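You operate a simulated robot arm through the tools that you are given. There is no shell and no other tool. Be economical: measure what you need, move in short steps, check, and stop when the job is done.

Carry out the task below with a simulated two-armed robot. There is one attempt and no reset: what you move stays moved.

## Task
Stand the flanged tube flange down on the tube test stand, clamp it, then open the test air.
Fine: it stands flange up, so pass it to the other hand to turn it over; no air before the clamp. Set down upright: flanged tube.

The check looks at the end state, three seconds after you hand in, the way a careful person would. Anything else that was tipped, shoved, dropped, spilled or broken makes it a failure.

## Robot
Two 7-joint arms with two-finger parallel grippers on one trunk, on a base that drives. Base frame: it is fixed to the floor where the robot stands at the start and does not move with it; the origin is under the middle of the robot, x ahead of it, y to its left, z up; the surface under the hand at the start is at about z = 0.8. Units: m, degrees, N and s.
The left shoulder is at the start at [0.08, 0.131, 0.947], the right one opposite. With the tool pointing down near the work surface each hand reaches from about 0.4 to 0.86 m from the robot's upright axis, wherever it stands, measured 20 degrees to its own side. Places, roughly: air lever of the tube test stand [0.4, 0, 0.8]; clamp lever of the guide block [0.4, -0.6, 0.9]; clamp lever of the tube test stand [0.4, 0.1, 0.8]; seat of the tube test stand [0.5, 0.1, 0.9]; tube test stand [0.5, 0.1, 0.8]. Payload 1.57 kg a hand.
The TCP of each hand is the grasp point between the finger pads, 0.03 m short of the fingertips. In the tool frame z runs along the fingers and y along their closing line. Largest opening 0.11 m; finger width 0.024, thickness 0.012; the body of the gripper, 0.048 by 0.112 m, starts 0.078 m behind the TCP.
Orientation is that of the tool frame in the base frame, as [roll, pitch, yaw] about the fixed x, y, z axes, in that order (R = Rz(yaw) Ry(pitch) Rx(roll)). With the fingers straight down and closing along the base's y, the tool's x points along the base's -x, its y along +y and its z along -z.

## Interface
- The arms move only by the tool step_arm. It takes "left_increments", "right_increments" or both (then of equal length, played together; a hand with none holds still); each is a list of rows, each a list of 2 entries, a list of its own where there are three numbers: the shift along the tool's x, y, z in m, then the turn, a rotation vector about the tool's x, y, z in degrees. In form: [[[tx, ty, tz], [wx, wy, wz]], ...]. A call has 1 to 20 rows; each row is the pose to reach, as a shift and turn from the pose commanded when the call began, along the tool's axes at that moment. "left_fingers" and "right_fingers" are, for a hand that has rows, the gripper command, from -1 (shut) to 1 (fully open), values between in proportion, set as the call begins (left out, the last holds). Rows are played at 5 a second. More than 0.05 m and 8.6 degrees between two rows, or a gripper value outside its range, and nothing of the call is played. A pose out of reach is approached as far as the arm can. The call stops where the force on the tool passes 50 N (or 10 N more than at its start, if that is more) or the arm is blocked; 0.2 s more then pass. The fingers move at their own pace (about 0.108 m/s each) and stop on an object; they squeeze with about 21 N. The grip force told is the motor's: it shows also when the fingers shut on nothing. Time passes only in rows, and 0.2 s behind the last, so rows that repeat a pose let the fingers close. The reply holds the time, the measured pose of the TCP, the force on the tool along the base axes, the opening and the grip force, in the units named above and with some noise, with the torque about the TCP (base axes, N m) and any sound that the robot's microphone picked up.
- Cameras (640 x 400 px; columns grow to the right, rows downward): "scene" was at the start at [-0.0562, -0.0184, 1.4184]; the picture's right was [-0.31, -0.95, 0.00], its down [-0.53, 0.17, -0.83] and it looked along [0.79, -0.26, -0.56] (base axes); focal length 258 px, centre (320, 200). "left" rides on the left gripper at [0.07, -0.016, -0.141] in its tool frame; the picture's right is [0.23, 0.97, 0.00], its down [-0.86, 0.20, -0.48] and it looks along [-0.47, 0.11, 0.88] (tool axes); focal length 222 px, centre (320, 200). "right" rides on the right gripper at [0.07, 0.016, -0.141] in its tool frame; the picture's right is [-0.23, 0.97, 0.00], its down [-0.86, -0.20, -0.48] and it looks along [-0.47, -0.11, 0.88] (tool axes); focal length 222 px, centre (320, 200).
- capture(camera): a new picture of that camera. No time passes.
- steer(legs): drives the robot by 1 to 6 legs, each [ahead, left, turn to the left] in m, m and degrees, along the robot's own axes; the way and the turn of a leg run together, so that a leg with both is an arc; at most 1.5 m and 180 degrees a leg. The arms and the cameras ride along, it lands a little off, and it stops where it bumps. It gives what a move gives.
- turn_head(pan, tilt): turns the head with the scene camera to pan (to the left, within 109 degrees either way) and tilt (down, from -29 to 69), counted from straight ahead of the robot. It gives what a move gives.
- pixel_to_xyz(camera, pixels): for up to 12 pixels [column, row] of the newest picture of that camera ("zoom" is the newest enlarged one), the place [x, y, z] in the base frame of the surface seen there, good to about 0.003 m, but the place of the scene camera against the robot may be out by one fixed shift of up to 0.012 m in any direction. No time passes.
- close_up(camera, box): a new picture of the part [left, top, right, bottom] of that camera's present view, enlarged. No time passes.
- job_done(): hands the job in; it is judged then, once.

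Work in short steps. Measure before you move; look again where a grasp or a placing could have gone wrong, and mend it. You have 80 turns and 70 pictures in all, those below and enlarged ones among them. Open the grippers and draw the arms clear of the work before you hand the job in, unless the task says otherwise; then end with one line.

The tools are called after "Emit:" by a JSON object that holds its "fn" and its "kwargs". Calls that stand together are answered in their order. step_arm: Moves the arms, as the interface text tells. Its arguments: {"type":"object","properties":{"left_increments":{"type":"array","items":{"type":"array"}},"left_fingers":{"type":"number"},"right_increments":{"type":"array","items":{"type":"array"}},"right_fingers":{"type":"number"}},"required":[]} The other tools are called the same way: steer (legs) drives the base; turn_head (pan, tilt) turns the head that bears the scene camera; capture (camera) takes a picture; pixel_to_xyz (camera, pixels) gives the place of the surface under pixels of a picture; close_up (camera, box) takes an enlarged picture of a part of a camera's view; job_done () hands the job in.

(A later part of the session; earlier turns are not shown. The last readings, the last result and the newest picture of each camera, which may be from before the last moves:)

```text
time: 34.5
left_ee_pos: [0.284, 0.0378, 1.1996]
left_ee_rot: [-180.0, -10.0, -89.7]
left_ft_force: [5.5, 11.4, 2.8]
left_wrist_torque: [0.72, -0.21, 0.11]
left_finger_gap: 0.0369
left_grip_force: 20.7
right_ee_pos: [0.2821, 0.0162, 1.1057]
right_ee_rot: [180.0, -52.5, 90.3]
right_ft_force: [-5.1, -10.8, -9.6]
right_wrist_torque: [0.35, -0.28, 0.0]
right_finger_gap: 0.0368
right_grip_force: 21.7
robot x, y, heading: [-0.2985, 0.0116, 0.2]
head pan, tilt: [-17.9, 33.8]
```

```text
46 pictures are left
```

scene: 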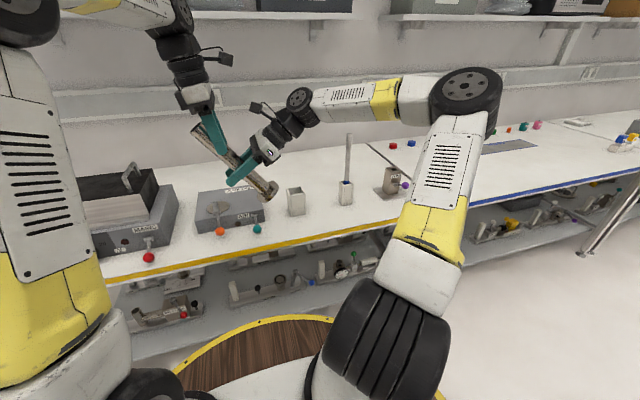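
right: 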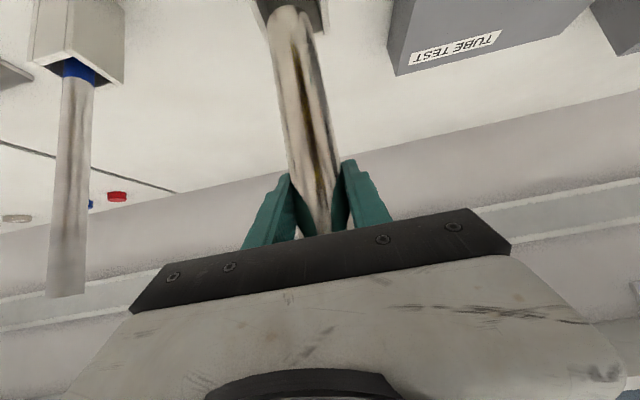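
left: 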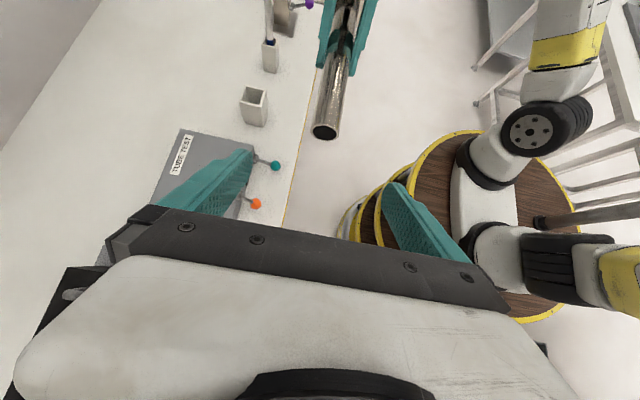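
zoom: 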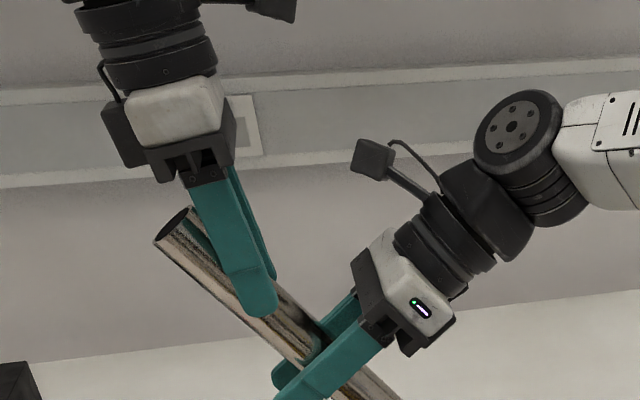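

The tube is at 52° and slid about 2 cm in each pad. Now the right grip is square and near the centre of mass, while the left holds it only at the fingertips. I open the left hand, back it off along its tool axis and measure for a proper regrip along the tube.

Emit:
{"fn": "step_arm", "kwargs": {"left_increments": [[[0, 0, 0], [0, 0, 0]], [[0, 0, 0], [0, 0, 0]], [[0, 0, 0], [0, 0, 0]], [[0, 0, -0.03], [0, 0, 0]], [[0, 0, -0.07], [0, 0, 0]], [[0, 0, -0.11], [0, 0, 0]], [[0, 0, -0.15], [0, 0, 0]], [[0, 0, -0.15], [0, 0, 0]]], "left_fingers": 1}}

Emit:
{"fn": "close_up", "kwargs": {"camera": "scene", "box": [160, 80, 320, 220]}}

Emit:
{"fn": "capture", "kwargs": {"camera": "left"}}

```text
time: 36.2
left_ee_pos: [0.2815, 0.0606, 1.348]
left_ee_rot: [-180.0, -10.0, -89.5]
left_ft_force: [-0.1, -0.4, -0.4]
left_wrist_torque: [0.01, 0.02, -0.02]
left_finger_gap: 0.1098
left_grip_force: 0.1
right_ee_pos: [0.2822, 0.0161, 1.1071]
right_ee_rot: [-180.0, -52.5, 90.4]
right_ft_force: [0.3, 0.7, -4.9]
right_wrist_torque: [0.09, -0.01, 0.03]
right_finger_gap: 0.0367
right_grip_force: 21.3
robot x, y, heading: [-0.3002, 0.0118, 0.4]
head pan, tilt: [-17.9, 33.8]
```

```text
2.86 times, centred on (240, 150) of scene
```

zoom: 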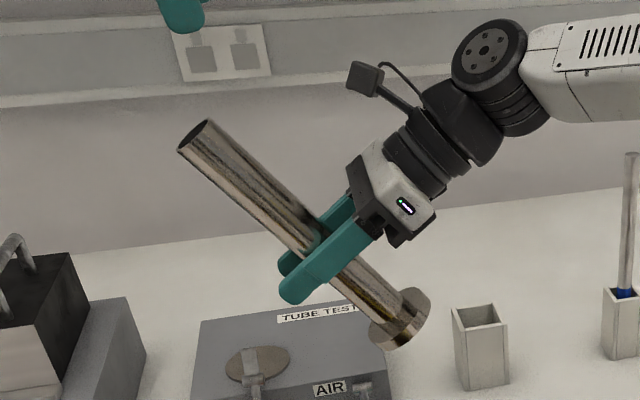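

```text
44 pictures are left
```

left: 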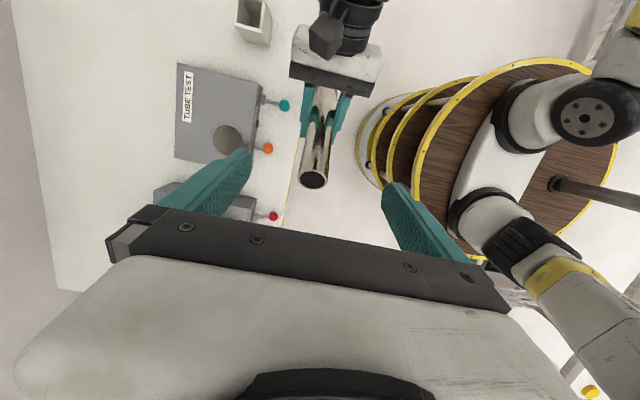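

Right alone holds it steady (torque about 0.09). I'll measure the tube axis from both views.

Emit:
{"fn": "pixel_to_xyz", "kwargs": {"camera": "left", "pixels": [[301, 180], [327, 180], [314, 171], [314, 188], [303, 150], [328, 150], [316, 150], [319, 120]]}}

Emit:
{"fn": "pixel_to_xyz", "kwargs": {"camera": "zoom", "pixels": [[195, 137], [187, 155], [225, 125], [220, 185], [240, 165], [258, 145], [250, 205], [270, 187], [290, 172], [355, 275], [395, 290]]}}

```text
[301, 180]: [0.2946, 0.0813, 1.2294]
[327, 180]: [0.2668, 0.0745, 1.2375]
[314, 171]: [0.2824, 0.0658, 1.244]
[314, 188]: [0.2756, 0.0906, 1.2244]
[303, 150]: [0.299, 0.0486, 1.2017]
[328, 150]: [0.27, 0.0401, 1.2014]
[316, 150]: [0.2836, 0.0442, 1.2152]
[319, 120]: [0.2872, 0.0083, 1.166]
```

```text
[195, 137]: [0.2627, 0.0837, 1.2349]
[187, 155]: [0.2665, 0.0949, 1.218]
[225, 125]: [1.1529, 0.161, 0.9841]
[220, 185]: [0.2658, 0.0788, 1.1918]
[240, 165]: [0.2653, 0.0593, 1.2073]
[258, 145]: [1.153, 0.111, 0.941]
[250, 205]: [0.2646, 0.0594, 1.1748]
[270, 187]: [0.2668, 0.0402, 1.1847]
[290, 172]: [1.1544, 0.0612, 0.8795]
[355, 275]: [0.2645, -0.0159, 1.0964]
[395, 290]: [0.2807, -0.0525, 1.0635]
```

The axis is 53.5° below level, tail centre at (0.282,0.081,1.233). I turn the left tool to line up with the tube and slide down along it to (0.282,0.045,1.185), 0.08 m from the right grip.

Emit:
{"fn": "step_arm", "kwargs": {"left_increments": [[[-0.018, 0, 0.011], [0, 6.6, 0]], [[-0.036, 0, 0.023], [0, 13.2, 0]], [[-0.054, -0.001, 0.035], [0, 19.9, 0]], [[-0.0709, -0.001, 0.0464], [0, 26.5, 0]], [[-0.0575, -0.001, 0.0733], [0, 26.5, 0]], [[-0.044, -0.001, 0.1], [0, 26.5, 0]], [[-0.0308, -0.001, 0.127], [0, 26.5, 0]], [[-0.0129, -0.001, 0.1628], [0, 26.5, 0]], [[-0.0129, -0.001, 0.1628], [0, 26.5, 0]]]}}

Emit:
{"fn": "close_up", "kwargs": {"camera": "scene", "box": [160, 80, 320, 220]}}

Emit:
{"fn": "capture", "kwargs": {"camera": "left"}}

```text
time: 38.2
left_ee_pos: [0.2851, 0.0492, 1.1834]
left_ee_rot: [180.0, -36.4, -89.7]
left_ft_force: [0.7, 0.2, -0.2]
left_wrist_torque: [0.0, 0.02, -0.04]
left_finger_gap: 0.1104
left_grip_force: 0.1
right_ee_pos: [0.2832, 0.0159, 1.106]
right_ee_rot: [179.9, -52.5, 90.4]
right_ft_force: [0.7, -0.1, -4.9]
right_wrist_torque: [0.07, -0.02, -0.03]
right_finger_gap: 0.0368
right_grip_force: 20.9
robot x, y, heading: [-0.3011, 0.0138, 0.5]
head pan, tilt: [-17.9, 33.8]
```

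```text
2.86 times, centred on (240, 150) of scene
```

zoom: 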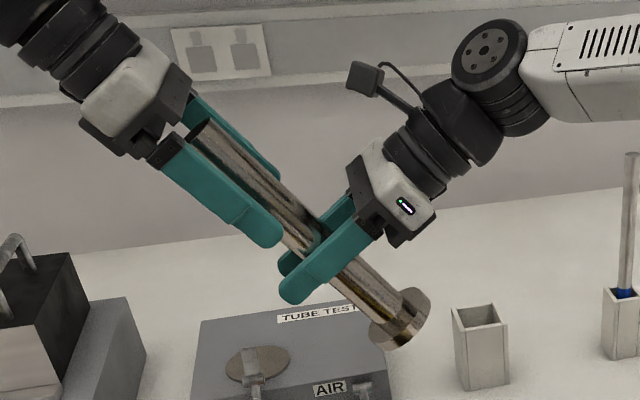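

```text
42 pictures are left
```

left: 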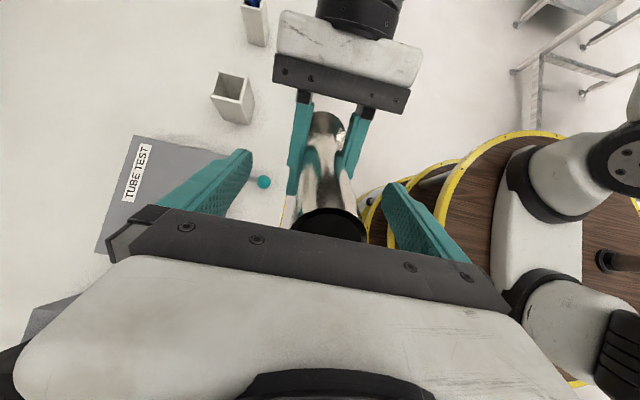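

The left fingers straddle the tube along its axis, within about 4 mm. I close the left hand.

Emit:
{"fn": "step_arm", "kwargs": {"left_increments": [[[0, 0, 0], [0, 0, 0]], [[0, 0, 0], [0, 0, 0]], [[0, 0, 0], [0, 0, 0]], [[0, 0, 0], [0, 0, 0]]], "left_fingers": -1}}

```text
time: 39.2
left_ee_pos: [0.2838, 0.0492, 1.1841]
left_ee_rot: [179.9, -36.5, -89.8]
left_ft_force: [-15.3, -0.7, 3.0]
left_wrist_torque: [-0.23, 0.42, -0.33]
left_finger_gap: 0.0369
left_grip_force: 21.1
right_ee_pos: [0.2838, 0.0163, 1.1071]
right_ee_rot: [179.9, -52.5, 90.4]
right_ft_force: [15.5, 0.9, -6.4]
right_wrist_torque: [0.13, 0.76, -0.19]
right_finger_gap: 0.0368
right_grip_force: 20.9
robot x, y, heading: [-0.3021, 0.0102, 0.6]
head pan, tilt: [-17.9, 33.8]
```

The left grips at 21 N. I open the right hand and draw it back along its tool axis, away from the tube.

Emit:
{"fn": "step_arm", "kwargs": {"right_increments": [[[0, 0, 0], [0, 0, 0]], [[0, 0, 0], [0, 0, 0]], [[0, 0, 0], [0, 0, 0]], [[0, 0, -0.04], [0, 0, 0]], [[0, 0, -0.08], [0, 0, 0]], [[0, 0, -0.12], [0, 0, 0]], [[0, 0, -0.16], [0, 0, 0]], [[0, 0, -0.2], [0, 0, 0]], [[0, 0, -0.2], [0, 0, 0]]], "right_fingers": 1}}

Emit:
{"fn": "capture", "kwargs": {"camera": "scene"}}

```text
time: 41.2
left_ee_pos: [0.2844, 0.0495, 1.1829]
left_ee_rot: [179.9, -36.6, -89.6]
left_ft_force: [-0.3, 0.5, 0.0]
left_wrist_torque: [0.27, -0.02, 0.02]
left_finger_gap: 0.0371
left_grip_force: 21.3
right_ee_pos: [0.2851, -0.1375, 1.2257]
right_ee_rot: [-180.0, -52.5, 90.4]
right_ft_force: [0.4, -0.1, 0.1]
right_wrist_torque: [-0.01, -0.04, -0.01]
right_finger_gap: 0.1099
right_grip_force: 0.1
robot x, y, heading: [-0.2979, 0.0175, 0.2]
head pan, tilt: [-17.9, 33.8]
```

```text
41 pictures are left
```

scene: 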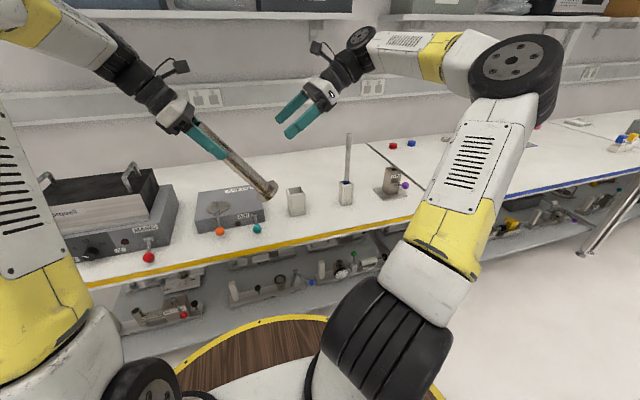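

The left hand holds the tube alone at an unchanged angle. I now turn the left tool to point straight down, which swings the flange down, and raise it slightly.

Emit:
{"fn": "step_arm", "kwargs": {"left_increments": [[[0.004, 0, -0.0053], [0, -6.1, 0]], [[0.008, 0, -0.0107], [0, -12.2, 0]], [[0.012, 0, -0.016], [0, -18.3, 0]], [[0.016, 0, -0.0213], [0, -24.4, 0]], [[0.02, 0, -0.0267], [0, -30.5, 0]], [[0.0238, 0, -0.032], [0, -36.6, 0]], [[0.0238, 0, -0.032], [0, -36.6, 0]]]}}

Emit:
{"fn": "close_up", "kwargs": {"camera": "scene", "box": [140, 60, 340, 240]}}

```text
time: 42.9
left_ee_pos: [0.2836, 0.0477, 1.2237]
left_ee_rot: [-179.9, 0.2, -89.6]
left_ft_force: [0.4, 0.1, -5.6]
left_wrist_torque: [0.01, 0.0, 0.0]
left_finger_gap: 0.0372
left_grip_force: 21.3
right_ee_pos: [0.286, -0.1356, 1.2252]
right_ee_rot: [-180.0, -52.5, 90.4]
right_ft_force: [-0.3, 0.9, 0.1]
right_wrist_torque: [0.01, 0.0, 0.02]
right_finger_gap: 0.1097
right_grip_force: 0.1
robot x, y, heading: [-0.2981, 0.0135, 0.5]
head pan, tilt: [-17.9, 33.8]
```

```text
2.22 times, centred on (240, 150) of scene
```

zoom: 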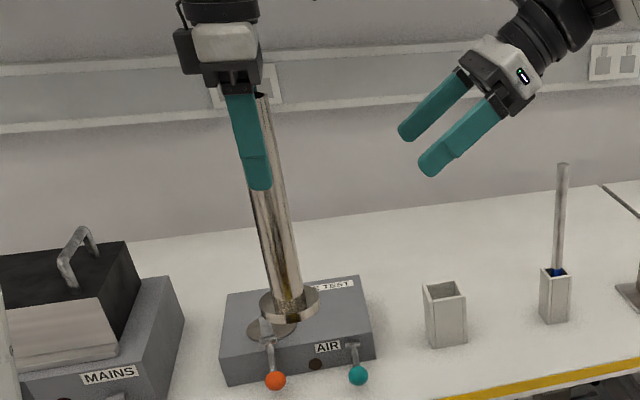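

Torque is near zero, so the tube hangs close to plumb. I'll measure its tilt from points high and low on it, and the flange.

Emit:
{"fn": "pixel_to_xyz", "kwargs": {"camera": "zoom", "pixels": [[256, 205], [268, 205], [281, 205], [268, 275], [282, 275], [297, 275], [262, 305], [316, 290], [288, 322], [265, 120], [270, 160]]}}

Emit:
{"fn": "capture", "kwargs": {"camera": "left"}}

```text
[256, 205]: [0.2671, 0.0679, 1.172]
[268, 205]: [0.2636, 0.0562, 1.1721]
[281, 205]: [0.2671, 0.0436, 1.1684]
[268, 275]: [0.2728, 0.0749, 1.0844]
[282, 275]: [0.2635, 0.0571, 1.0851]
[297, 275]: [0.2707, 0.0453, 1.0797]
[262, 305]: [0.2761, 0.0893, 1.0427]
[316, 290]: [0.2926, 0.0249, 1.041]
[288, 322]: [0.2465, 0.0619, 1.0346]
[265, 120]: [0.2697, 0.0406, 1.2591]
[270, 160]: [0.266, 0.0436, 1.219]
```

```text
39 pictures are left
```

left: 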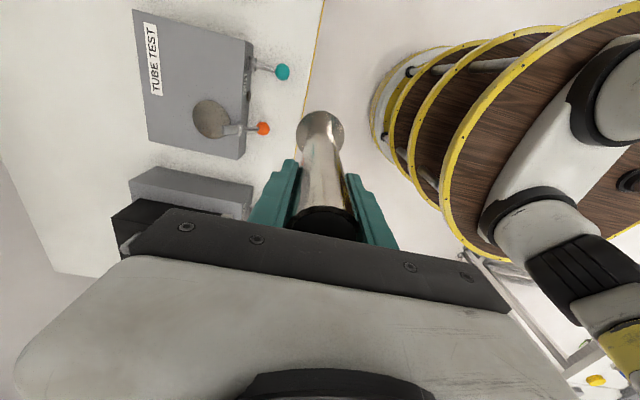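

The tube is vertical to within about 1°, with the flange face near z≈1.03–1.04. I drive ahead and left to bring the tube over the seat at (0.508,0.112); everything held is above 1.02, over a stand no taller than 0.92.

Emit:
{"fn": "steer", "kwargs": {"legs": [[0.21, 0.06, 0]]}}

Emit:
{"fn": "turn_head", "kwargs": {"pan": 8, "tilt": 40}}

Emit:
{"fn": "capture", "kwargs": {"camera": "scene"}}

Emit:
{"fn": "capture", "kwargs": {"camera": "left"}}

```text
time: 44.5
left_ee_pos: [0.4888, 0.1106, 1.224]
left_ee_rot: [-180.0, 0.2, -89.7]
left_ft_force: [0.5, -0.6, -5.1]
left_wrist_torque: [0.03, -0.02, 0.02]
left_finger_gap: 0.037
left_grip_force: 21.1
right_ee_pos: [0.4902, -0.0769, 1.2252]
right_ee_rot: [-180.0, -52.4, 90.3]
right_ft_force: [-1.3, 0.1, 0.5]
right_wrist_torque: [-0.02, 0.04, -0.01]
right_finger_gap: 0.1104
right_grip_force: 0.1
robot x, y, heading: [-0.0897, 0.0717, 0.4]
head pan, tilt: [-17.9, 33.8]
```

```text
time: 45.4
left_ee_pos: [0.4891, 0.1097, 1.2234]
left_ee_rot: [-180.0, 0.0, -89.6]
left_ft_force: [-0.2, 0.5, -5.2]
left_wrist_torque: [0.01, 0.03, 0.0]
left_finger_gap: 0.0372
left_grip_force: 21.2
right_ee_pos: [0.4913, -0.0751, 1.2256]
right_ee_rot: [180.0, -52.4, 90.3]
right_ft_force: [-0.3, -0.5, 0.0]
right_wrist_torque: [0.01, 0.0, -0.01]
right_finger_gap: 0.11
right_grip_force: 0.0
robot x, y, heading: [-0.0905, 0.0774, 0.2]
head pan, tilt: [8.0, 40.0]
```

```text
38 pictures are left
```

scene: 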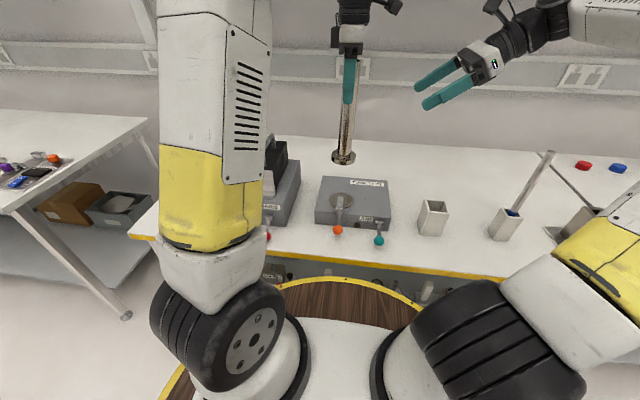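

```text
37 pictures are left
```

left: 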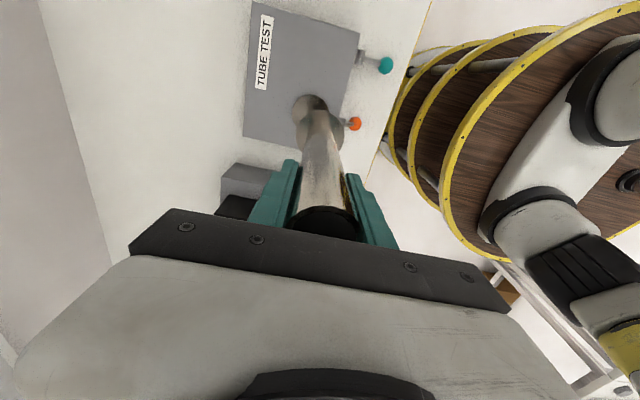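

The tube is almost over the seat. I'll enlarge the scene view to measure flange and seat in the same camera.

Emit:
{"fn": "close_up", "kwargs": {"camera": "scene", "box": [300, 130, 400, 250]}}

```text
3.33 times, centred on (350, 190) of scene
```

zoom: 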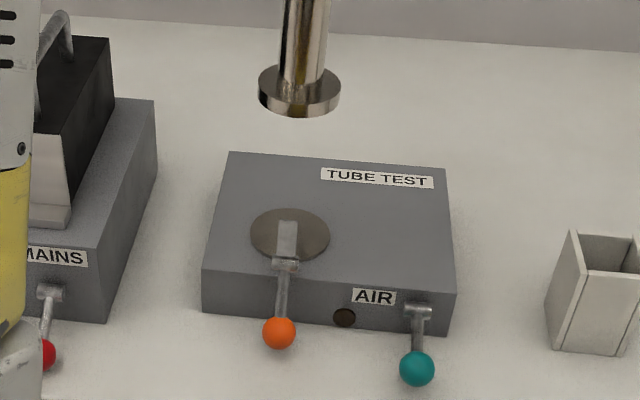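

Emit:
{"fn": "pixel_to_xyz", "kwargs": {"camera": "zoom", "pixels": [[261, 86], [339, 88], [300, 105], [300, 115], [300, 60], [253, 235], [328, 237], [291, 209], [310, 257], [268, 255], [286, 225], [288, 250]]}}

```text
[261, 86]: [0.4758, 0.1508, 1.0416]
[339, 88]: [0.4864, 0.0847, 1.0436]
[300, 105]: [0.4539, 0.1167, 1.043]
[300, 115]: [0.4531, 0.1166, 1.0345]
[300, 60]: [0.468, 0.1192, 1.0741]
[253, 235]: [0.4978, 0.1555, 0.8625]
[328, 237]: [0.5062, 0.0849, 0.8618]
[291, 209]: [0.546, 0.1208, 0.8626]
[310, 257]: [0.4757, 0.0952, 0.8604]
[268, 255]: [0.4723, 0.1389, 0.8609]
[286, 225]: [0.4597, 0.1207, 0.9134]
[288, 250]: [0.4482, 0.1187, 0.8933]
```

Seat centre is (0.507,0.1195) and flange centre (0.486,0.118) in the same camera, so I shift +0.021 in x and +0.0015 in y. The drop is about 0.172, so I lower 0.12 first and check clearance to the clamp.

Emit:
{"fn": "step_arm", "kwargs": {"left_increments": [[[-0.0015, -0.021, 0], [0, 0, 0]], [[-0.0015, -0.021, 0.03], [0, 0, 0]], [[-0.0015, -0.021, 0.06], [0, 0, 0]], [[-0.0015, -0.021, 0.09], [0, 0, 0]], [[-0.0015, -0.021, 0.12], [0, 0, 0]], [[-0.0015, -0.021, 0.12], [0, 0, 0]]]}}

Emit:
{"fn": "close_up", "kwargs": {"camera": "scene", "box": [310, 150, 390, 250]}}

```text
time: 46.8
left_ee_pos: [0.509, 0.1134, 1.1041]
left_ee_rot: [180.0, 0.1, -89.8]
left_ft_force: [1.2, 0.2, -5.4]
left_wrist_torque: [0.02, 0.02, -0.04]
left_finger_gap: 0.0367
left_grip_force: 21.5
right_ee_pos: [0.4917, -0.0755, 1.2273]
right_ee_rot: [180.0, -52.4, 90.3]
right_ft_force: [-0.5, 0.0, 0.3]
right_wrist_torque: [-0.01, -0.01, -0.01]
right_finger_gap: 0.1103
right_grip_force: 0.0
robot x, y, heading: [-0.0934, 0.0772, -0.0]
head pan, tilt: [8.0, 40.0]
```

```text
4.00 times, centred on (350, 200) of scene
```

zoom: 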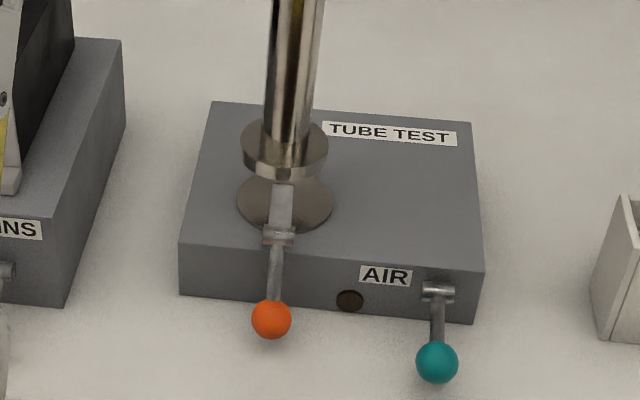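

Emit:
{"fn": "pixel_to_xyz", "kwargs": {"camera": "zoom", "pixels": [[243, 148], [327, 150], [284, 167], [284, 178], [290, 100], [238, 204], [332, 204], [310, 228], [250, 226], [282, 186], [280, 205], [277, 237]]}}

```text
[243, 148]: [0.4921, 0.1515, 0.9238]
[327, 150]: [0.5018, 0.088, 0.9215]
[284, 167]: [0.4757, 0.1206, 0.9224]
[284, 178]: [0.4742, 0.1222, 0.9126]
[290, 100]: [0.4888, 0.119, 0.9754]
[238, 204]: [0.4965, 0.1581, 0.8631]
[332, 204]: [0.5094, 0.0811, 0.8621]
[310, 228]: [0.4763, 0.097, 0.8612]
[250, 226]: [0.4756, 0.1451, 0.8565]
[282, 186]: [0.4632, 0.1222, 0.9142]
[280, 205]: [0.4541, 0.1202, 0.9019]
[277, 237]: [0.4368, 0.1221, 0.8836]
```

Flange centre (0.507,0.120) matches the seat at (0.505,0.1196), and the clamp tip is about 1 cm in front. The gap is about 0.050, so I lower 0.04 and then 2 mm steps until I feel contact.

Emit:
{"fn": "step_arm", "kwargs": {"left_increments": [[[0, 0, 0.015], [0, 0, 0]], [[0, 0, 0.03], [0, 0, 0]], [[0, 0, 0.04], [0, 0, 0]], [[0, 0, 0.043], [0, 0, 0]], [[0, 0, 0.046], [0, 0, 0]]]}}

Emit:
{"fn": "close_up", "kwargs": {"camera": "scene", "box": [310, 150, 390, 250]}}

```text
time: 48.0
left_ee_pos: [0.51, 0.1122, 1.0575]
left_ee_rot: [180.0, 0.1, -89.8]
left_ft_force: [-0.3, 0.0, -5.0]
left_wrist_torque: [0.01, -0.01, -0.02]
left_finger_gap: 0.037
left_grip_force: 21.5
right_ee_pos: [0.4918, -0.0759, 1.226]
right_ee_rot: [-179.9, -52.4, 90.3]
right_ft_force: [-0.5, 0.7, -0.7]
right_wrist_torque: [0.0, 0.02, 0.03]
right_finger_gap: 0.1099
right_grip_force: 0.1
robot x, y, heading: [-0.0908, 0.0706, 0.4]
head pan, tilt: [8.0, 40.0]
```

```text
4.00 times, centred on (350, 200) of scene
```

zoom: 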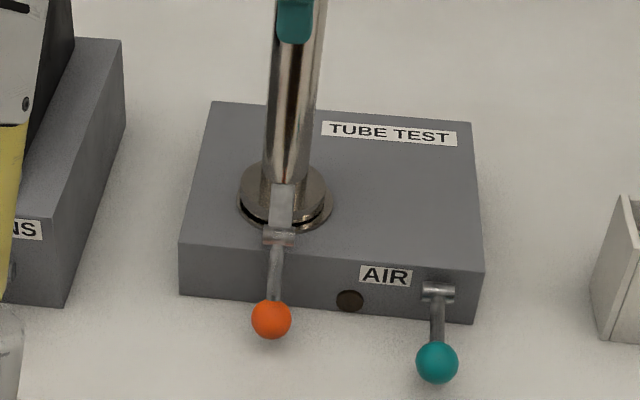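

It's hovering a few mm above the seat, about 2 mm left of centre. I shift 2 mm right and lower in small steps until the load comes off.

Emit:
{"fn": "step_arm", "kwargs": {"left_increments": [[[0.002, 0, 0.001], [0, 0, 0]], [[0.002, 0, 0.0025], [0, 0, 0]], [[0.002, 0, 0.004], [0, 0, 0]], [[0.002, 0, 0.0055], [0, 0, 0]]]}}

```text
time: 49.0
left_ee_pos: [0.5102, 0.1104, 1.0549]
left_ee_rot: [-179.9, 0.1, -89.8]
left_ft_force: [-2.7, 4.0, 17.6]
left_wrist_torque: [-0.09, 0.61, -0.11]
left_finger_gap: 0.0371
left_grip_force: 21.2
right_ee_pos: [0.4909, -0.0748, 1.226]
right_ee_rot: [179.9, -52.5, 90.4]
right_ft_force: [0.7, 0.5, 0.6]
right_wrist_torque: [0.02, -0.02, 0.0]
right_finger_gap: 0.1097
right_grip_force: 0.0
robot x, y, heading: [-0.0942, 0.0762, 0.4]
head pan, tilt: [8.0, 40.0]
```

Contact is made at z=1.055 with about 18 N. I ease up 1.5 mm to relieve the load and look at how the flange sits.

Emit:
{"fn": "step_arm", "kwargs": {"left_increments": [[[0, 0, -0.0015], [0, 0, 0]], [[0, 0, -0.0015], [0, 0, 0]]]}}

Emit:
{"fn": "close_up", "kwargs": {"camera": "scene", "box": [325, 180, 365, 230]}}

Emit:
{"fn": "close_up", "kwargs": {"camera": "left", "box": [220, 40, 420, 220]}}

```text
time: 49.6
left_ee_pos: [0.5099, 0.1093, 1.0545]
left_ee_rot: [180.0, 0.0, -89.7]
left_ft_force: [3.1, 2.5, 4.1]
left_wrist_torque: [0.03, -0.52, 0.07]
left_finger_gap: 0.0372
left_grip_force: 21.2
right_ee_pos: [0.4924, -0.0761, 1.2263]
right_ee_rot: [-180.0, -52.5, 90.3]
right_ft_force: [-0.5, -0.2, -0.7]
right_wrist_torque: [0.01, 0.0, 0.04]
right_finger_gap: 0.1101
right_grip_force: 0.1
robot x, y, heading: [-0.0882, 0.0768, 0.3]
head pan, tilt: [8.0, 40.0]
```

```text
8.00 times, centred on (345, 205) of scene
```

zoom: 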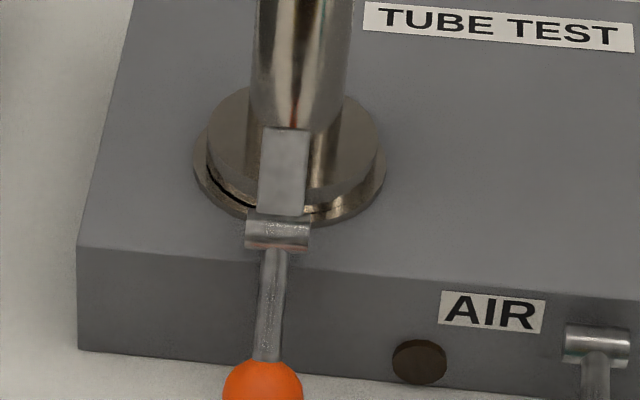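

```text
2.22 times, centred on (320, 130) of left
```

zoom: 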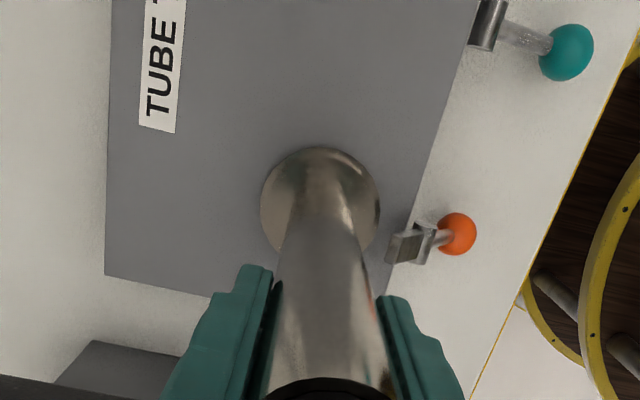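

The flange rests on the seat, concentric to within a couple of mm. I open the left fingers part way so the tube settles, without moving the hand.

Emit:
{"fn": "step_arm", "kwargs": {"left_increments": [[[0, 0, 0], [0, 0, 0]], [[0, 0, 0], [0, 0, 0]], [[0, 0, 0], [0, 0, 0]]], "left_fingers": 0.1}}

Emit:
{"fn": "close_up", "kwargs": {"camera": "scene", "box": [305, 90, 395, 230]}}

Emit:
{"fn": "close_up", "kwargs": {"camera": "scene", "box": [325, 180, 365, 230]}}

```text
time: 50.4
left_ee_pos: [0.5099, 0.1105, 1.0545]
left_ee_rot: [179.9, 0.1, -89.7]
left_ft_force: [0.6, -0.1, 0.6]
left_wrist_torque: [-0.01, 0.0, -0.02]
left_finger_gap: 0.0607
left_grip_force: 0.1
right_ee_pos: [0.4916, -0.0758, 1.2267]
right_ee_rot: [-180.0, -52.6, 90.3]
right_ft_force: [0.2, -0.6, 1.1]
right_wrist_torque: [0.04, -0.01, 0.0]
right_finger_gap: 0.1098
right_grip_force: 0.1
robot x, y, heading: [-0.0918, 0.0786, 0.1]
head pan, tilt: [8.0, 40.0]
```

```text
2.86 times, centred on (350, 160) of scene
```

zoom: 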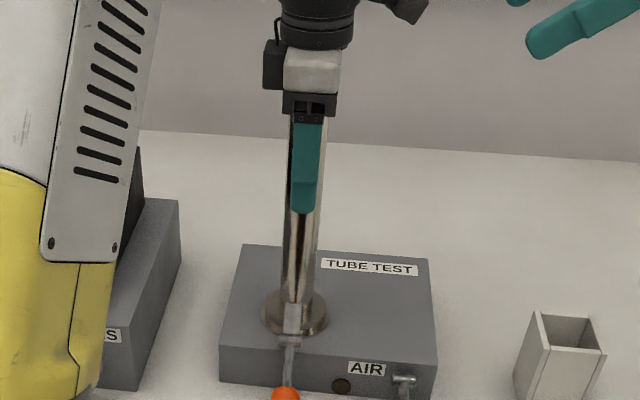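

```text
8.00 times, centred on (345, 205) of scene
```

zoom: 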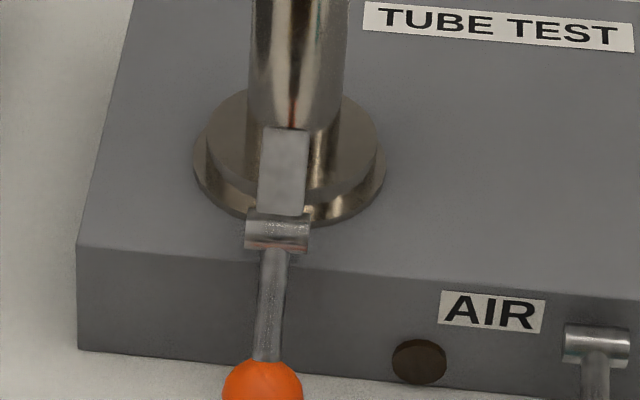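

The tube stands flat on the seat and the hand is unloaded. I open fully, raise the left hand clear and turn it back so it closes along y.

Emit:
{"fn": "step_arm", "kwargs": {"left_increments": [[[0, 0, 0], [0, 0, 0]], [[0, 0, 0], [0, 0, 0]], [[0, 0, -0.03], [0, 0, 0]], [[0, 0, -0.07], [0, 0, 0]], [[0, 0, -0.11], [0, 0, 0]], [[0, 0, -0.15], [0, 0, 0]], [[0, 0, -0.17], [0, 0, 0]]], "left_fingers": 1}}

Emit:
{"fn": "step_arm", "kwargs": {"left_increments": [[[0, 0.01, 0], [0, 0, 8.2]], [[0, 0.02, 0], [0, 0, 16.4]], [[0, 0.03, 0], [0, 0, 24.6]], [[0, 0.04, 0], [0, 0, 32.8]], [[0, 0.05, 0], [0, 0, 41]], [[0, 0.06, 0], [0, 0, 49.2]], [[0, 0.07, 0], [0, 0, 57.4]], [[0, 0.08, 0], [0, 0, 65.6]], [[0, 0.09, 0], [0, 0, 73.8]], [[0, 0.1, 0], [0, 0, 82]], [[0, 0.105, 0], [0, 0, 90]], [[0, 0.105, 0], [0, 0, 90]]]}}

Emit:
{"fn": "capture", "kwargs": {"camera": "left"}}

Emit:
{"fn": "capture", "kwargs": {"camera": "scene"}}

```text
time: 52.0
left_ee_pos: [0.5121, 0.1097, 1.2268]
left_ee_rot: [179.9, 0.1, -89.7]
left_ft_force: [-0.3, 0.5, 0.5]
left_wrist_torque: [0.01, -0.01, 0.02]
left_finger_gap: 0.11
left_grip_force: 0.1
right_ee_pos: [0.4911, -0.0752, 1.2273]
right_ee_rot: [-179.9, -52.6, 90.3]
right_ft_force: [-0.1, 0.6, -0.4]
right_wrist_torque: [-0.02, -0.03, -0.03]
right_finger_gap: 0.1101
right_grip_force: 0.2
robot x, y, heading: [-0.0925, 0.0741, 0.1]
head pan, tilt: [8.0, 40.0]
```

```text
time: 54.6
left_ee_pos: [0.4065, 0.1098, 1.2228]
left_ee_rot: [179.9, 0.1, -179.9]
left_ft_force: [0.4, 0.0, -0.6]
left_wrist_torque: [0.03, -0.04, 0.0]
left_finger_gap: 0.11
left_grip_force: 0.2
right_ee_pos: [0.4909, -0.0751, 1.2262]
right_ee_rot: [-179.9, -52.4, 90.5]
right_ft_force: [-0.2, 0.1, -0.1]
right_wrist_torque: [0.01, 0.01, 0.04]
right_finger_gap: 0.1102
right_grip_force: 0.1
robot x, y, heading: [-0.0941, 0.0749, 0.2]
head pan, tilt: [8.0, 40.0]
```

```text
29 pictures are left
```

left: 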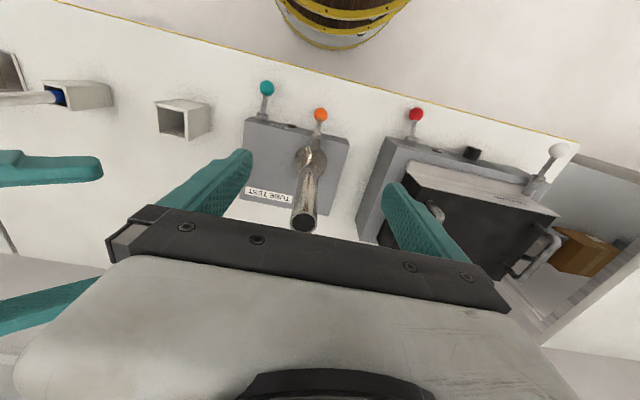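

```text
28 pictures are left
```

scene: 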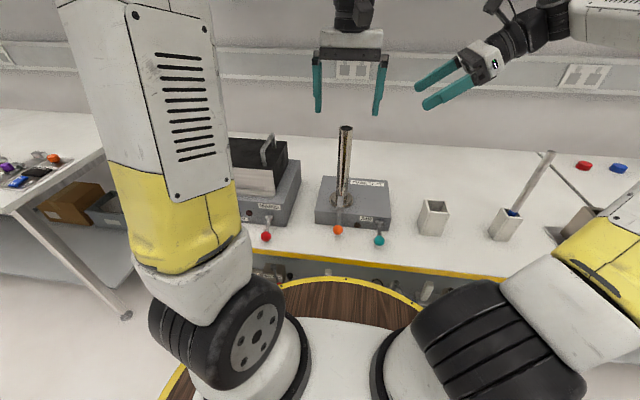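

The tube stands free and upright. I'll measure the orange and teal balls and their hinges in the left camera.

Emit:
{"fn": "close_up", "kwargs": {"camera": "left", "box": [230, 70, 360, 230]}}

Emit:
{"fn": "pixel_to_xyz", "kwargs": {"camera": "left", "pixels": [[320, 114], [315, 114], [326, 114], [320, 120], [267, 87], [261, 88], [273, 88], [267, 94], [317, 130], [265, 105], [303, 222], [307, 155]]}}

```text
2.50 times, centred on (295, 150) of left
```

zoom: 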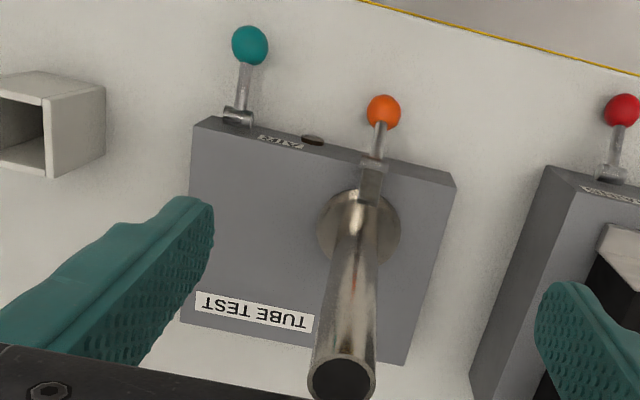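

```text
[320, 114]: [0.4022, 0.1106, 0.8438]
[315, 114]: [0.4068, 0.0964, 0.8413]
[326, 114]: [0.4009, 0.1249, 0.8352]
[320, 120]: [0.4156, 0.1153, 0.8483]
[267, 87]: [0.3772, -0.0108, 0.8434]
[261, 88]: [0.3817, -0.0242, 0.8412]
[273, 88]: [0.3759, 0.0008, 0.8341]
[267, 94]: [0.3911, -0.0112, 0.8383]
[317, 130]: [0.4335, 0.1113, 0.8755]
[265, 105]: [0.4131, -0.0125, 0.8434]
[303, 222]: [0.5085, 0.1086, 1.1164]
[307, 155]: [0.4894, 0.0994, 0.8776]
```

Orange ball centre is at about (0.404,0.110,0.830), teal at (0.379,-0.011,0.830). I lower the open left hand straight onto the orange ball to TCP z=0.842, leaving fingertips 12 mm above the table.

Emit:
{"fn": "step_arm", "kwargs": {"left_increments": [[[0.0025, 0, 0.045], [0, 0, 0]], [[0.0025, 0, 0.09], [0, 0, 0]], [[0.0025, 0, 0.135], [0, 0, 0]], [[0.0025, 0, 0.18], [0, 0, 0]], [[0.0025, 0, 0.225], [0, 0, 0]], [[0.0025, 0, 0.27], [0, 0, 0]], [[0.0025, 0, 0.31], [0, 0, 0]], [[0.0025, 0, 0.345], [0, 0, 0]], [[0.0025, 0, 0.37], [0, 0, 0]], [[0.0025, 0, 0.381], [0, 0, 0]], [[0.0025, 0, 0.381], [0, 0, 0]]]}}

Emit:
{"fn": "close_up", "kwargs": {"camera": "scene", "box": [290, 110, 410, 260]}}

```text
time: 57.0
left_ee_pos: [0.4026, 0.1102, 0.8435]
left_ee_rot: [179.9, 0.0, -179.7]
left_ft_force: [0.4, 0.1, -0.5]
left_wrist_torque: [-0.03, -0.02, -0.01]
left_finger_gap: 0.1102
left_grip_force: 0.1
right_ee_pos: [0.4923, -0.0754, 1.2264]
right_ee_rot: [-180.0, -52.6, 90.3]
right_ft_force: [-0.8, 0.2, 0.1]
right_wrist_torque: [-0.02, -0.02, 0.01]
right_finger_gap: 0.11
right_grip_force: 0.1
robot x, y, heading: [-0.0919, 0.0766, 0.4]
head pan, tilt: [8.0, 40.0]
```

```text
2.67 times, centred on (350, 185) of scene
```

zoom: 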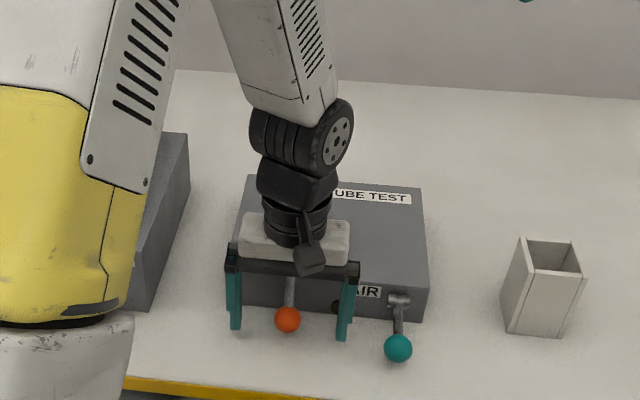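

The orange ball at zoom (288,319) is centred between the fingers. I close on it.

Emit:
{"fn": "step_arm", "kwargs": {"left_increments": [[[0, 0, 0], [0, 0, 0]], [[0, 0, 0], [0, 0, 0]], [[0, 0, 0], [0, 0, 0]], [[0, 0, 0], [0, 0, 0]]], "left_fingers": -1}}

```text
time: 58.0
left_ee_pos: [0.4018, 0.111, 0.8434]
left_ee_rot: [179.9, 0.0, -179.6]
left_ft_force: [0.3, 10.6, 1.1]
left_wrist_torque: [0.15, 0.03, 0.07]
left_finger_gap: 0.0316
left_grip_force: 40.1
right_ee_pos: [0.4926, -0.0756, 1.2256]
right_ee_rot: [-179.9, -52.5, 90.4]
right_ft_force: [0.9, 0.8, -0.5]
right_wrist_torque: [0.01, 0.01, 0.02]
right_finger_gap: 0.1099
right_grip_force: 0.1
robot x, y, heading: [-0.0923, 0.0727, 0.5]
head pan, tilt: [8.0, 40.0]
```

The ball is gripped at a 0.032 gap. I raise it along an arc about the hinge at roughly (0.447, z 0.88), half way first, watching forces.

Emit:
{"fn": "step_arm", "kwargs": {"left_increments": [[[0.0037, 0, -0.0037], [0, 0, 0]], [[0.0073, 0, -0.0074], [0, 0, 0]], [[0.0103, 0, -0.0116], [0, 0, 0]], [[0.0133, 0, -0.0158], [0, 0, 0]], [[0.0157, 0, -0.0204], [0, 0, 0]], [[0.0179, 0, -0.0251], [0, 0, 0]]]}}

Emit:
{"fn": "close_up", "kwargs": {"camera": "scene", "box": [290, 110, 410, 260]}}

```text
time: 59.4
left_ee_pos: [0.3834, 0.1108, 0.8693]
left_ee_rot: [179.8, -0.2, -179.6]
left_ft_force: [-4.8, 20.1, -23.1]
left_wrist_torque: [0.38, 1.1, 0.12]
left_finger_gap: 0.0313
left_grip_force: 40.4
right_ee_pos: [0.4912, -0.0746, 1.226]
right_ee_rot: [179.9, -52.5, 90.3]
right_ft_force: [-0.5, -0.3, -0.2]
right_wrist_torque: [0.03, -0.01, 0.01]
right_finger_gap: 0.11
right_grip_force: 0.0
robot x, y, heading: [-0.0908, 0.0712, 0.1]
head pan, tilt: [8.0, 40.0]
```

```text
2.67 times, centred on (350, 185) of scene
```

zoom: 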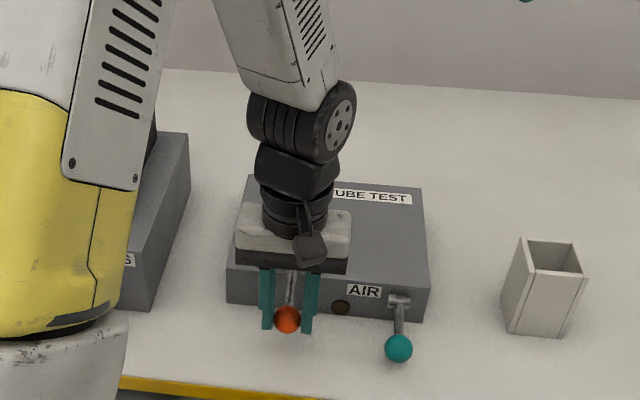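

The hand met 23 N while rising, so the ball may be slipping in the pads. I measure its present place.

Emit:
{"fn": "pixel_to_xyz", "kwargs": {"camera": "zoom", "pixels": [[288, 319], [287, 310], [286, 328], [290, 290], [398, 347]]}}

Emit:
{"fn": "capture", "kwargs": {"camera": "left"}}

```text
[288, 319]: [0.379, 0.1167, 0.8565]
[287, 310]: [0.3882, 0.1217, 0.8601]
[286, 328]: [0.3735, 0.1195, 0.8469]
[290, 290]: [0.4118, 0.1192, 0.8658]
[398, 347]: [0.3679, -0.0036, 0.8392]
```

```text
24 pictures are left
```

left: 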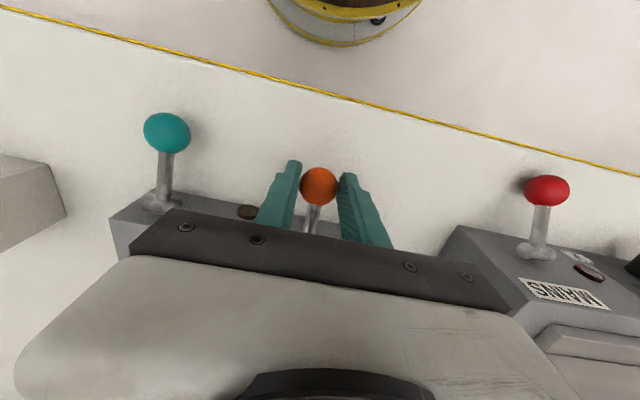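

The ball has come along (up 18 mm, out 15 mm), so the lever is turning. I continue the arc upward until it stops.

Emit:
{"fn": "step_arm", "kwargs": {"left_increments": [[[0.0017, 0, -0.005], [0, 0, 0]], [[0.0031, 0, -0.0099], [0, 0, 0]], [[0.004, 0, -0.015], [0, 0, 0]], [[0.0046, 0, -0.0201], [0, 0, 0]], [[0.0047, 0, -0.0253], [0, 0, 0]], [[0.0045, 0, -0.0305], [0, 0, 0]], [[0.0038, 0, -0.0356], [0, 0, 0]], [[0.0028, 0, -0.0407], [0, 0, 0]]]}}

Emit:
{"fn": "close_up", "kwargs": {"camera": "scene", "box": [290, 110, 410, 260]}}

```text
time: 61.2
left_ee_pos: [0.3789, 0.1112, 0.91]
left_ee_rot: [179.8, -0.4, -179.6]
left_ft_force: [-17.1, 26.9, -9.8]
left_wrist_torque: [0.66, 1.14, 0.04]
left_finger_gap: 0.0311
left_grip_force: 40.6
right_ee_pos: [0.4904, -0.0748, 1.2272]
right_ee_rot: [180.0, -52.6, 90.3]
right_ft_force: [-0.8, -0.1, 0.7]
right_wrist_torque: [0.0, 0.02, -0.01]
right_finger_gap: 0.1101
right_grip_force: 0.0
robot x, y, heading: [-0.0935, 0.0764, 0.4]
head pan, tilt: [8.0, 40.0]
```

```text
2.67 times, centred on (350, 185) of scene
```

zoom: 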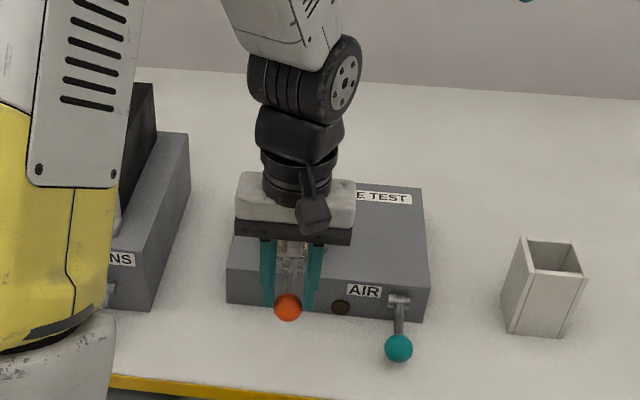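

The ball is now near the fingertips at zoom (288,305), with 17 N along -x, so my arc is a little wide. I measure it and the clamp pad visible between the fingers.

Emit:
{"fn": "close_up", "kwargs": {"camera": "scene", "box": [325, 190, 365, 240]}}

Emit:
{"fn": "pixel_to_xyz", "kwargs": {"camera": "zoom", "pixels": [[265, 270], [262, 250], [265, 290], [275, 215], [290, 180], [275, 150], [290, 130]]}}

```text
8.00 times, centred on (345, 215) of scene
```

zoom: 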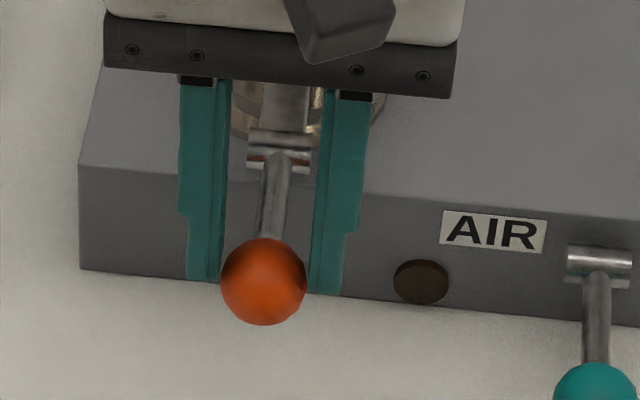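

```text
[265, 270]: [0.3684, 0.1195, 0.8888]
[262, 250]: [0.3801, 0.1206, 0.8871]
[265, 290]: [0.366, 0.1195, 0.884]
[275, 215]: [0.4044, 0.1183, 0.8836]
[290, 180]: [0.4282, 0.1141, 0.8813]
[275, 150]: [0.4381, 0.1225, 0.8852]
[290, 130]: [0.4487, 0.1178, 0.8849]
```

The lever is now about level, rotated about 50°, and the pad is coming down to the flange. The ball is slipping off the fingertips, so I open, lower 24 mm, move 6 mm forward and regrip.

Emit:
{"fn": "step_arm", "kwargs": {"left_increments": [[[0, 0, 0], [0, 0, 0]], [[0, 0, 0], [0, 0, 0]], [[-0.006, 0, 0.012], [0, 0, 0]], [[-0.006, 0, 0.024], [0, 0, 0]], [[-0.006, 0, 0.024], [0, 0, 0]]], "left_fingers": 0.3}}

Emit:
{"fn": "close_up", "kwargs": {"camera": "scene", "box": [325, 190, 365, 240]}}

Emit:
{"fn": "pixel_to_xyz", "kwargs": {"camera": "zoom", "pixels": [[265, 270], [275, 215], [282, 150], [285, 110], [287, 90], [283, 128]]}}

```text
time: 62.4
left_ee_pos: [0.3891, 0.1101, 0.8854]
left_ee_rot: [179.9, 0.0, -179.8]
left_ft_force: [0.1, 0.7, 0.1]
left_wrist_torque: [-0.01, -0.02, 0.01]
left_finger_gap: 0.0714
left_grip_force: 0.1
right_ee_pos: [0.4924, -0.0758, 1.2256]
right_ee_rot: [-180.0, -52.4, 90.4]
right_ft_force: [-0.1, 0.3, 0.1]
right_wrist_torque: [0.0, -0.01, 0.01]
right_finger_gap: 0.11
right_grip_force: 0.1
robot x, y, heading: [-0.0899, 0.0766, 0.3]
head pan, tilt: [8.0, 40.0]
```

```text
8.00 times, centred on (345, 215) of scene
```

zoom: 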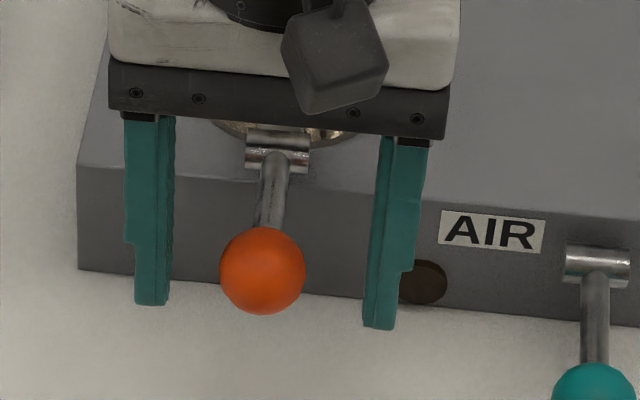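

```text
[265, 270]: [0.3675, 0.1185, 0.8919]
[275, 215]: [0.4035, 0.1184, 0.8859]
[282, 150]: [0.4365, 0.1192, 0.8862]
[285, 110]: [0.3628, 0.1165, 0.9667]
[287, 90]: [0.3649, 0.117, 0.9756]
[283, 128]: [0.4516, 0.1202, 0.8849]
```

The lever stayed where I left it. I regrip the ball and carry on up along the arc until there is a firm stop.

Emit:
{"fn": "step_arm", "kwargs": {"left_increments": [[[0, 0, 0], [0, 0, 0]], [[0, 0, 0], [0, 0, 0]], [[0, 0, 0], [0, 0, 0]], [[0, 0, -0.005], [0, 0, 0]], [[-0.0005, 0, -0.01], [0, 0, 0]], [[-0.0015, 0, -0.015], [0, 0, 0]], [[-0.003, 0, -0.02], [0, 0, 0]], [[-0.005, 0, -0.025], [0, 0, 0]]], "left_fingers": -1}}

Emit:
{"fn": "close_up", "kwargs": {"camera": "scene", "box": [325, 190, 365, 240]}}

Emit:
{"fn": "pixel_to_xyz", "kwargs": {"camera": "zoom", "pixels": [[265, 265], [275, 205], [282, 150]]}}

```text
time: 64.2
left_ee_pos: [0.3901, 0.1114, 0.9102]
left_ee_rot: [179.8, -0.4, -179.7]
left_ft_force: [-11.3, 15.9, -34.8]
left_wrist_torque: [0.31, -0.2, -0.13]
left_finger_gap: 0.0313
left_grip_force: 39.9
right_ee_pos: [0.4907, -0.0745, 1.2257]
right_ee_rot: [179.9, -52.5, 90.2]
right_ft_force: [-0.5, -0.2, -0.1]
right_wrist_torque: [-0.02, -0.01, 0.0]
right_finger_gap: 0.1101
right_grip_force: 0.0
robot x, y, heading: [-0.091, 0.0744, 0.4]
head pan, tilt: [8.0, 40.0]
```

```text
8.00 times, centred on (345, 215) of scene
```

zoom: 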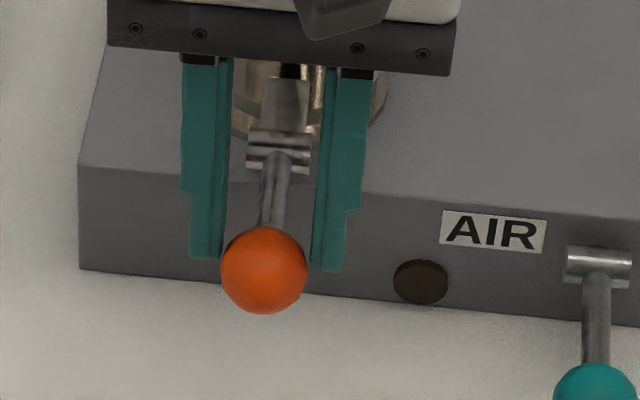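

```text
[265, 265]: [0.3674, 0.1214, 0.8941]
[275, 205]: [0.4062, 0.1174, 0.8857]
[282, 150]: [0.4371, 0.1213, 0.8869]
```

The ball stayed at z≈0.894 against 35 N, which is the stop: the pad is down on the flange. I release, raise the hand clear and inspect.

Emit:
{"fn": "step_arm", "kwargs": {"left_increments": [[[0, 0, 0], [0, 0, 0]], [[0, 0, 0], [0, 0, 0]], [[0.01, 0, -0.03], [0, 0, 0]], [[0.02, 0, -0.07], [0, 0, 0]], [[0.03, 0, -0.11], [0, 0, 0]], [[0.03, 0, -0.15], [0, 0, 0]], [[0.03, 0, -0.2], [0, 0, 0]], [[0.03, 0, -0.25], [0, 0, 0]]], "left_fingers": 0.5}}

Emit:
{"fn": "close_up", "kwargs": {"camera": "scene", "box": [315, 175, 385, 245]}}

Emit:
{"fn": "capture", "kwargs": {"camera": "left"}}

```text
time: 66.0
left_ee_pos: [0.3639, 0.1102, 1.159]
left_ee_rot: [179.9, -0.2, -179.6]
left_ft_force: [0.7, 0.0, 0.2]
left_wrist_torque: [0.0, 0.06, 0.01]
left_finger_gap: 0.0825
left_grip_force: 0.0
right_ee_pos: [0.4921, -0.0753, 1.2261]
right_ee_rot: [-179.9, -52.6, 90.3]
right_ft_force: [0.9, -0.6, 0.2]
right_wrist_torque: [0.01, 0.0, -0.03]
right_finger_gap: 0.11
right_grip_force: 0.0
robot x, y, heading: [-0.088, 0.076, 0.4]
head pan, tilt: [8.0, 40.0]
```

```text
5.71 times, centred on (350, 210) of scene
```

zoom: 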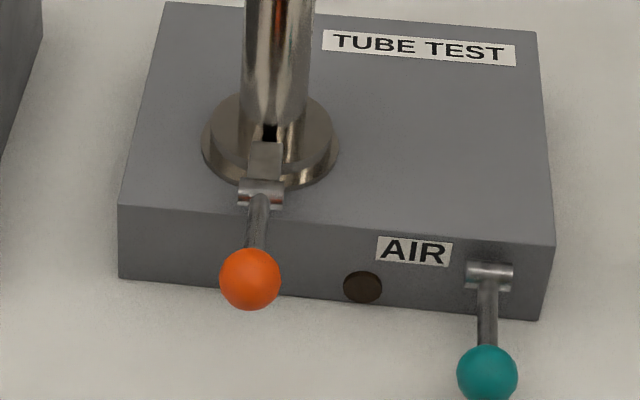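

```text
18 pictures are left
```

left: 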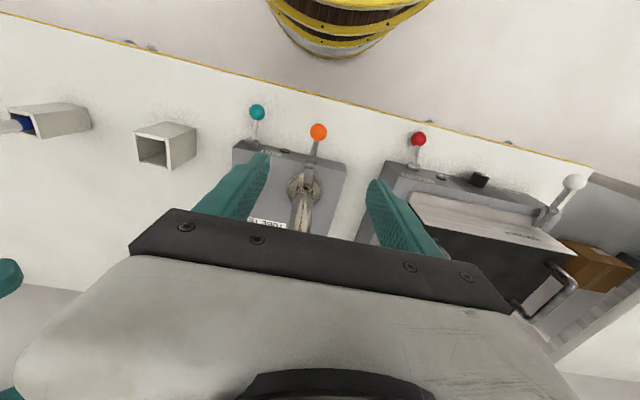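

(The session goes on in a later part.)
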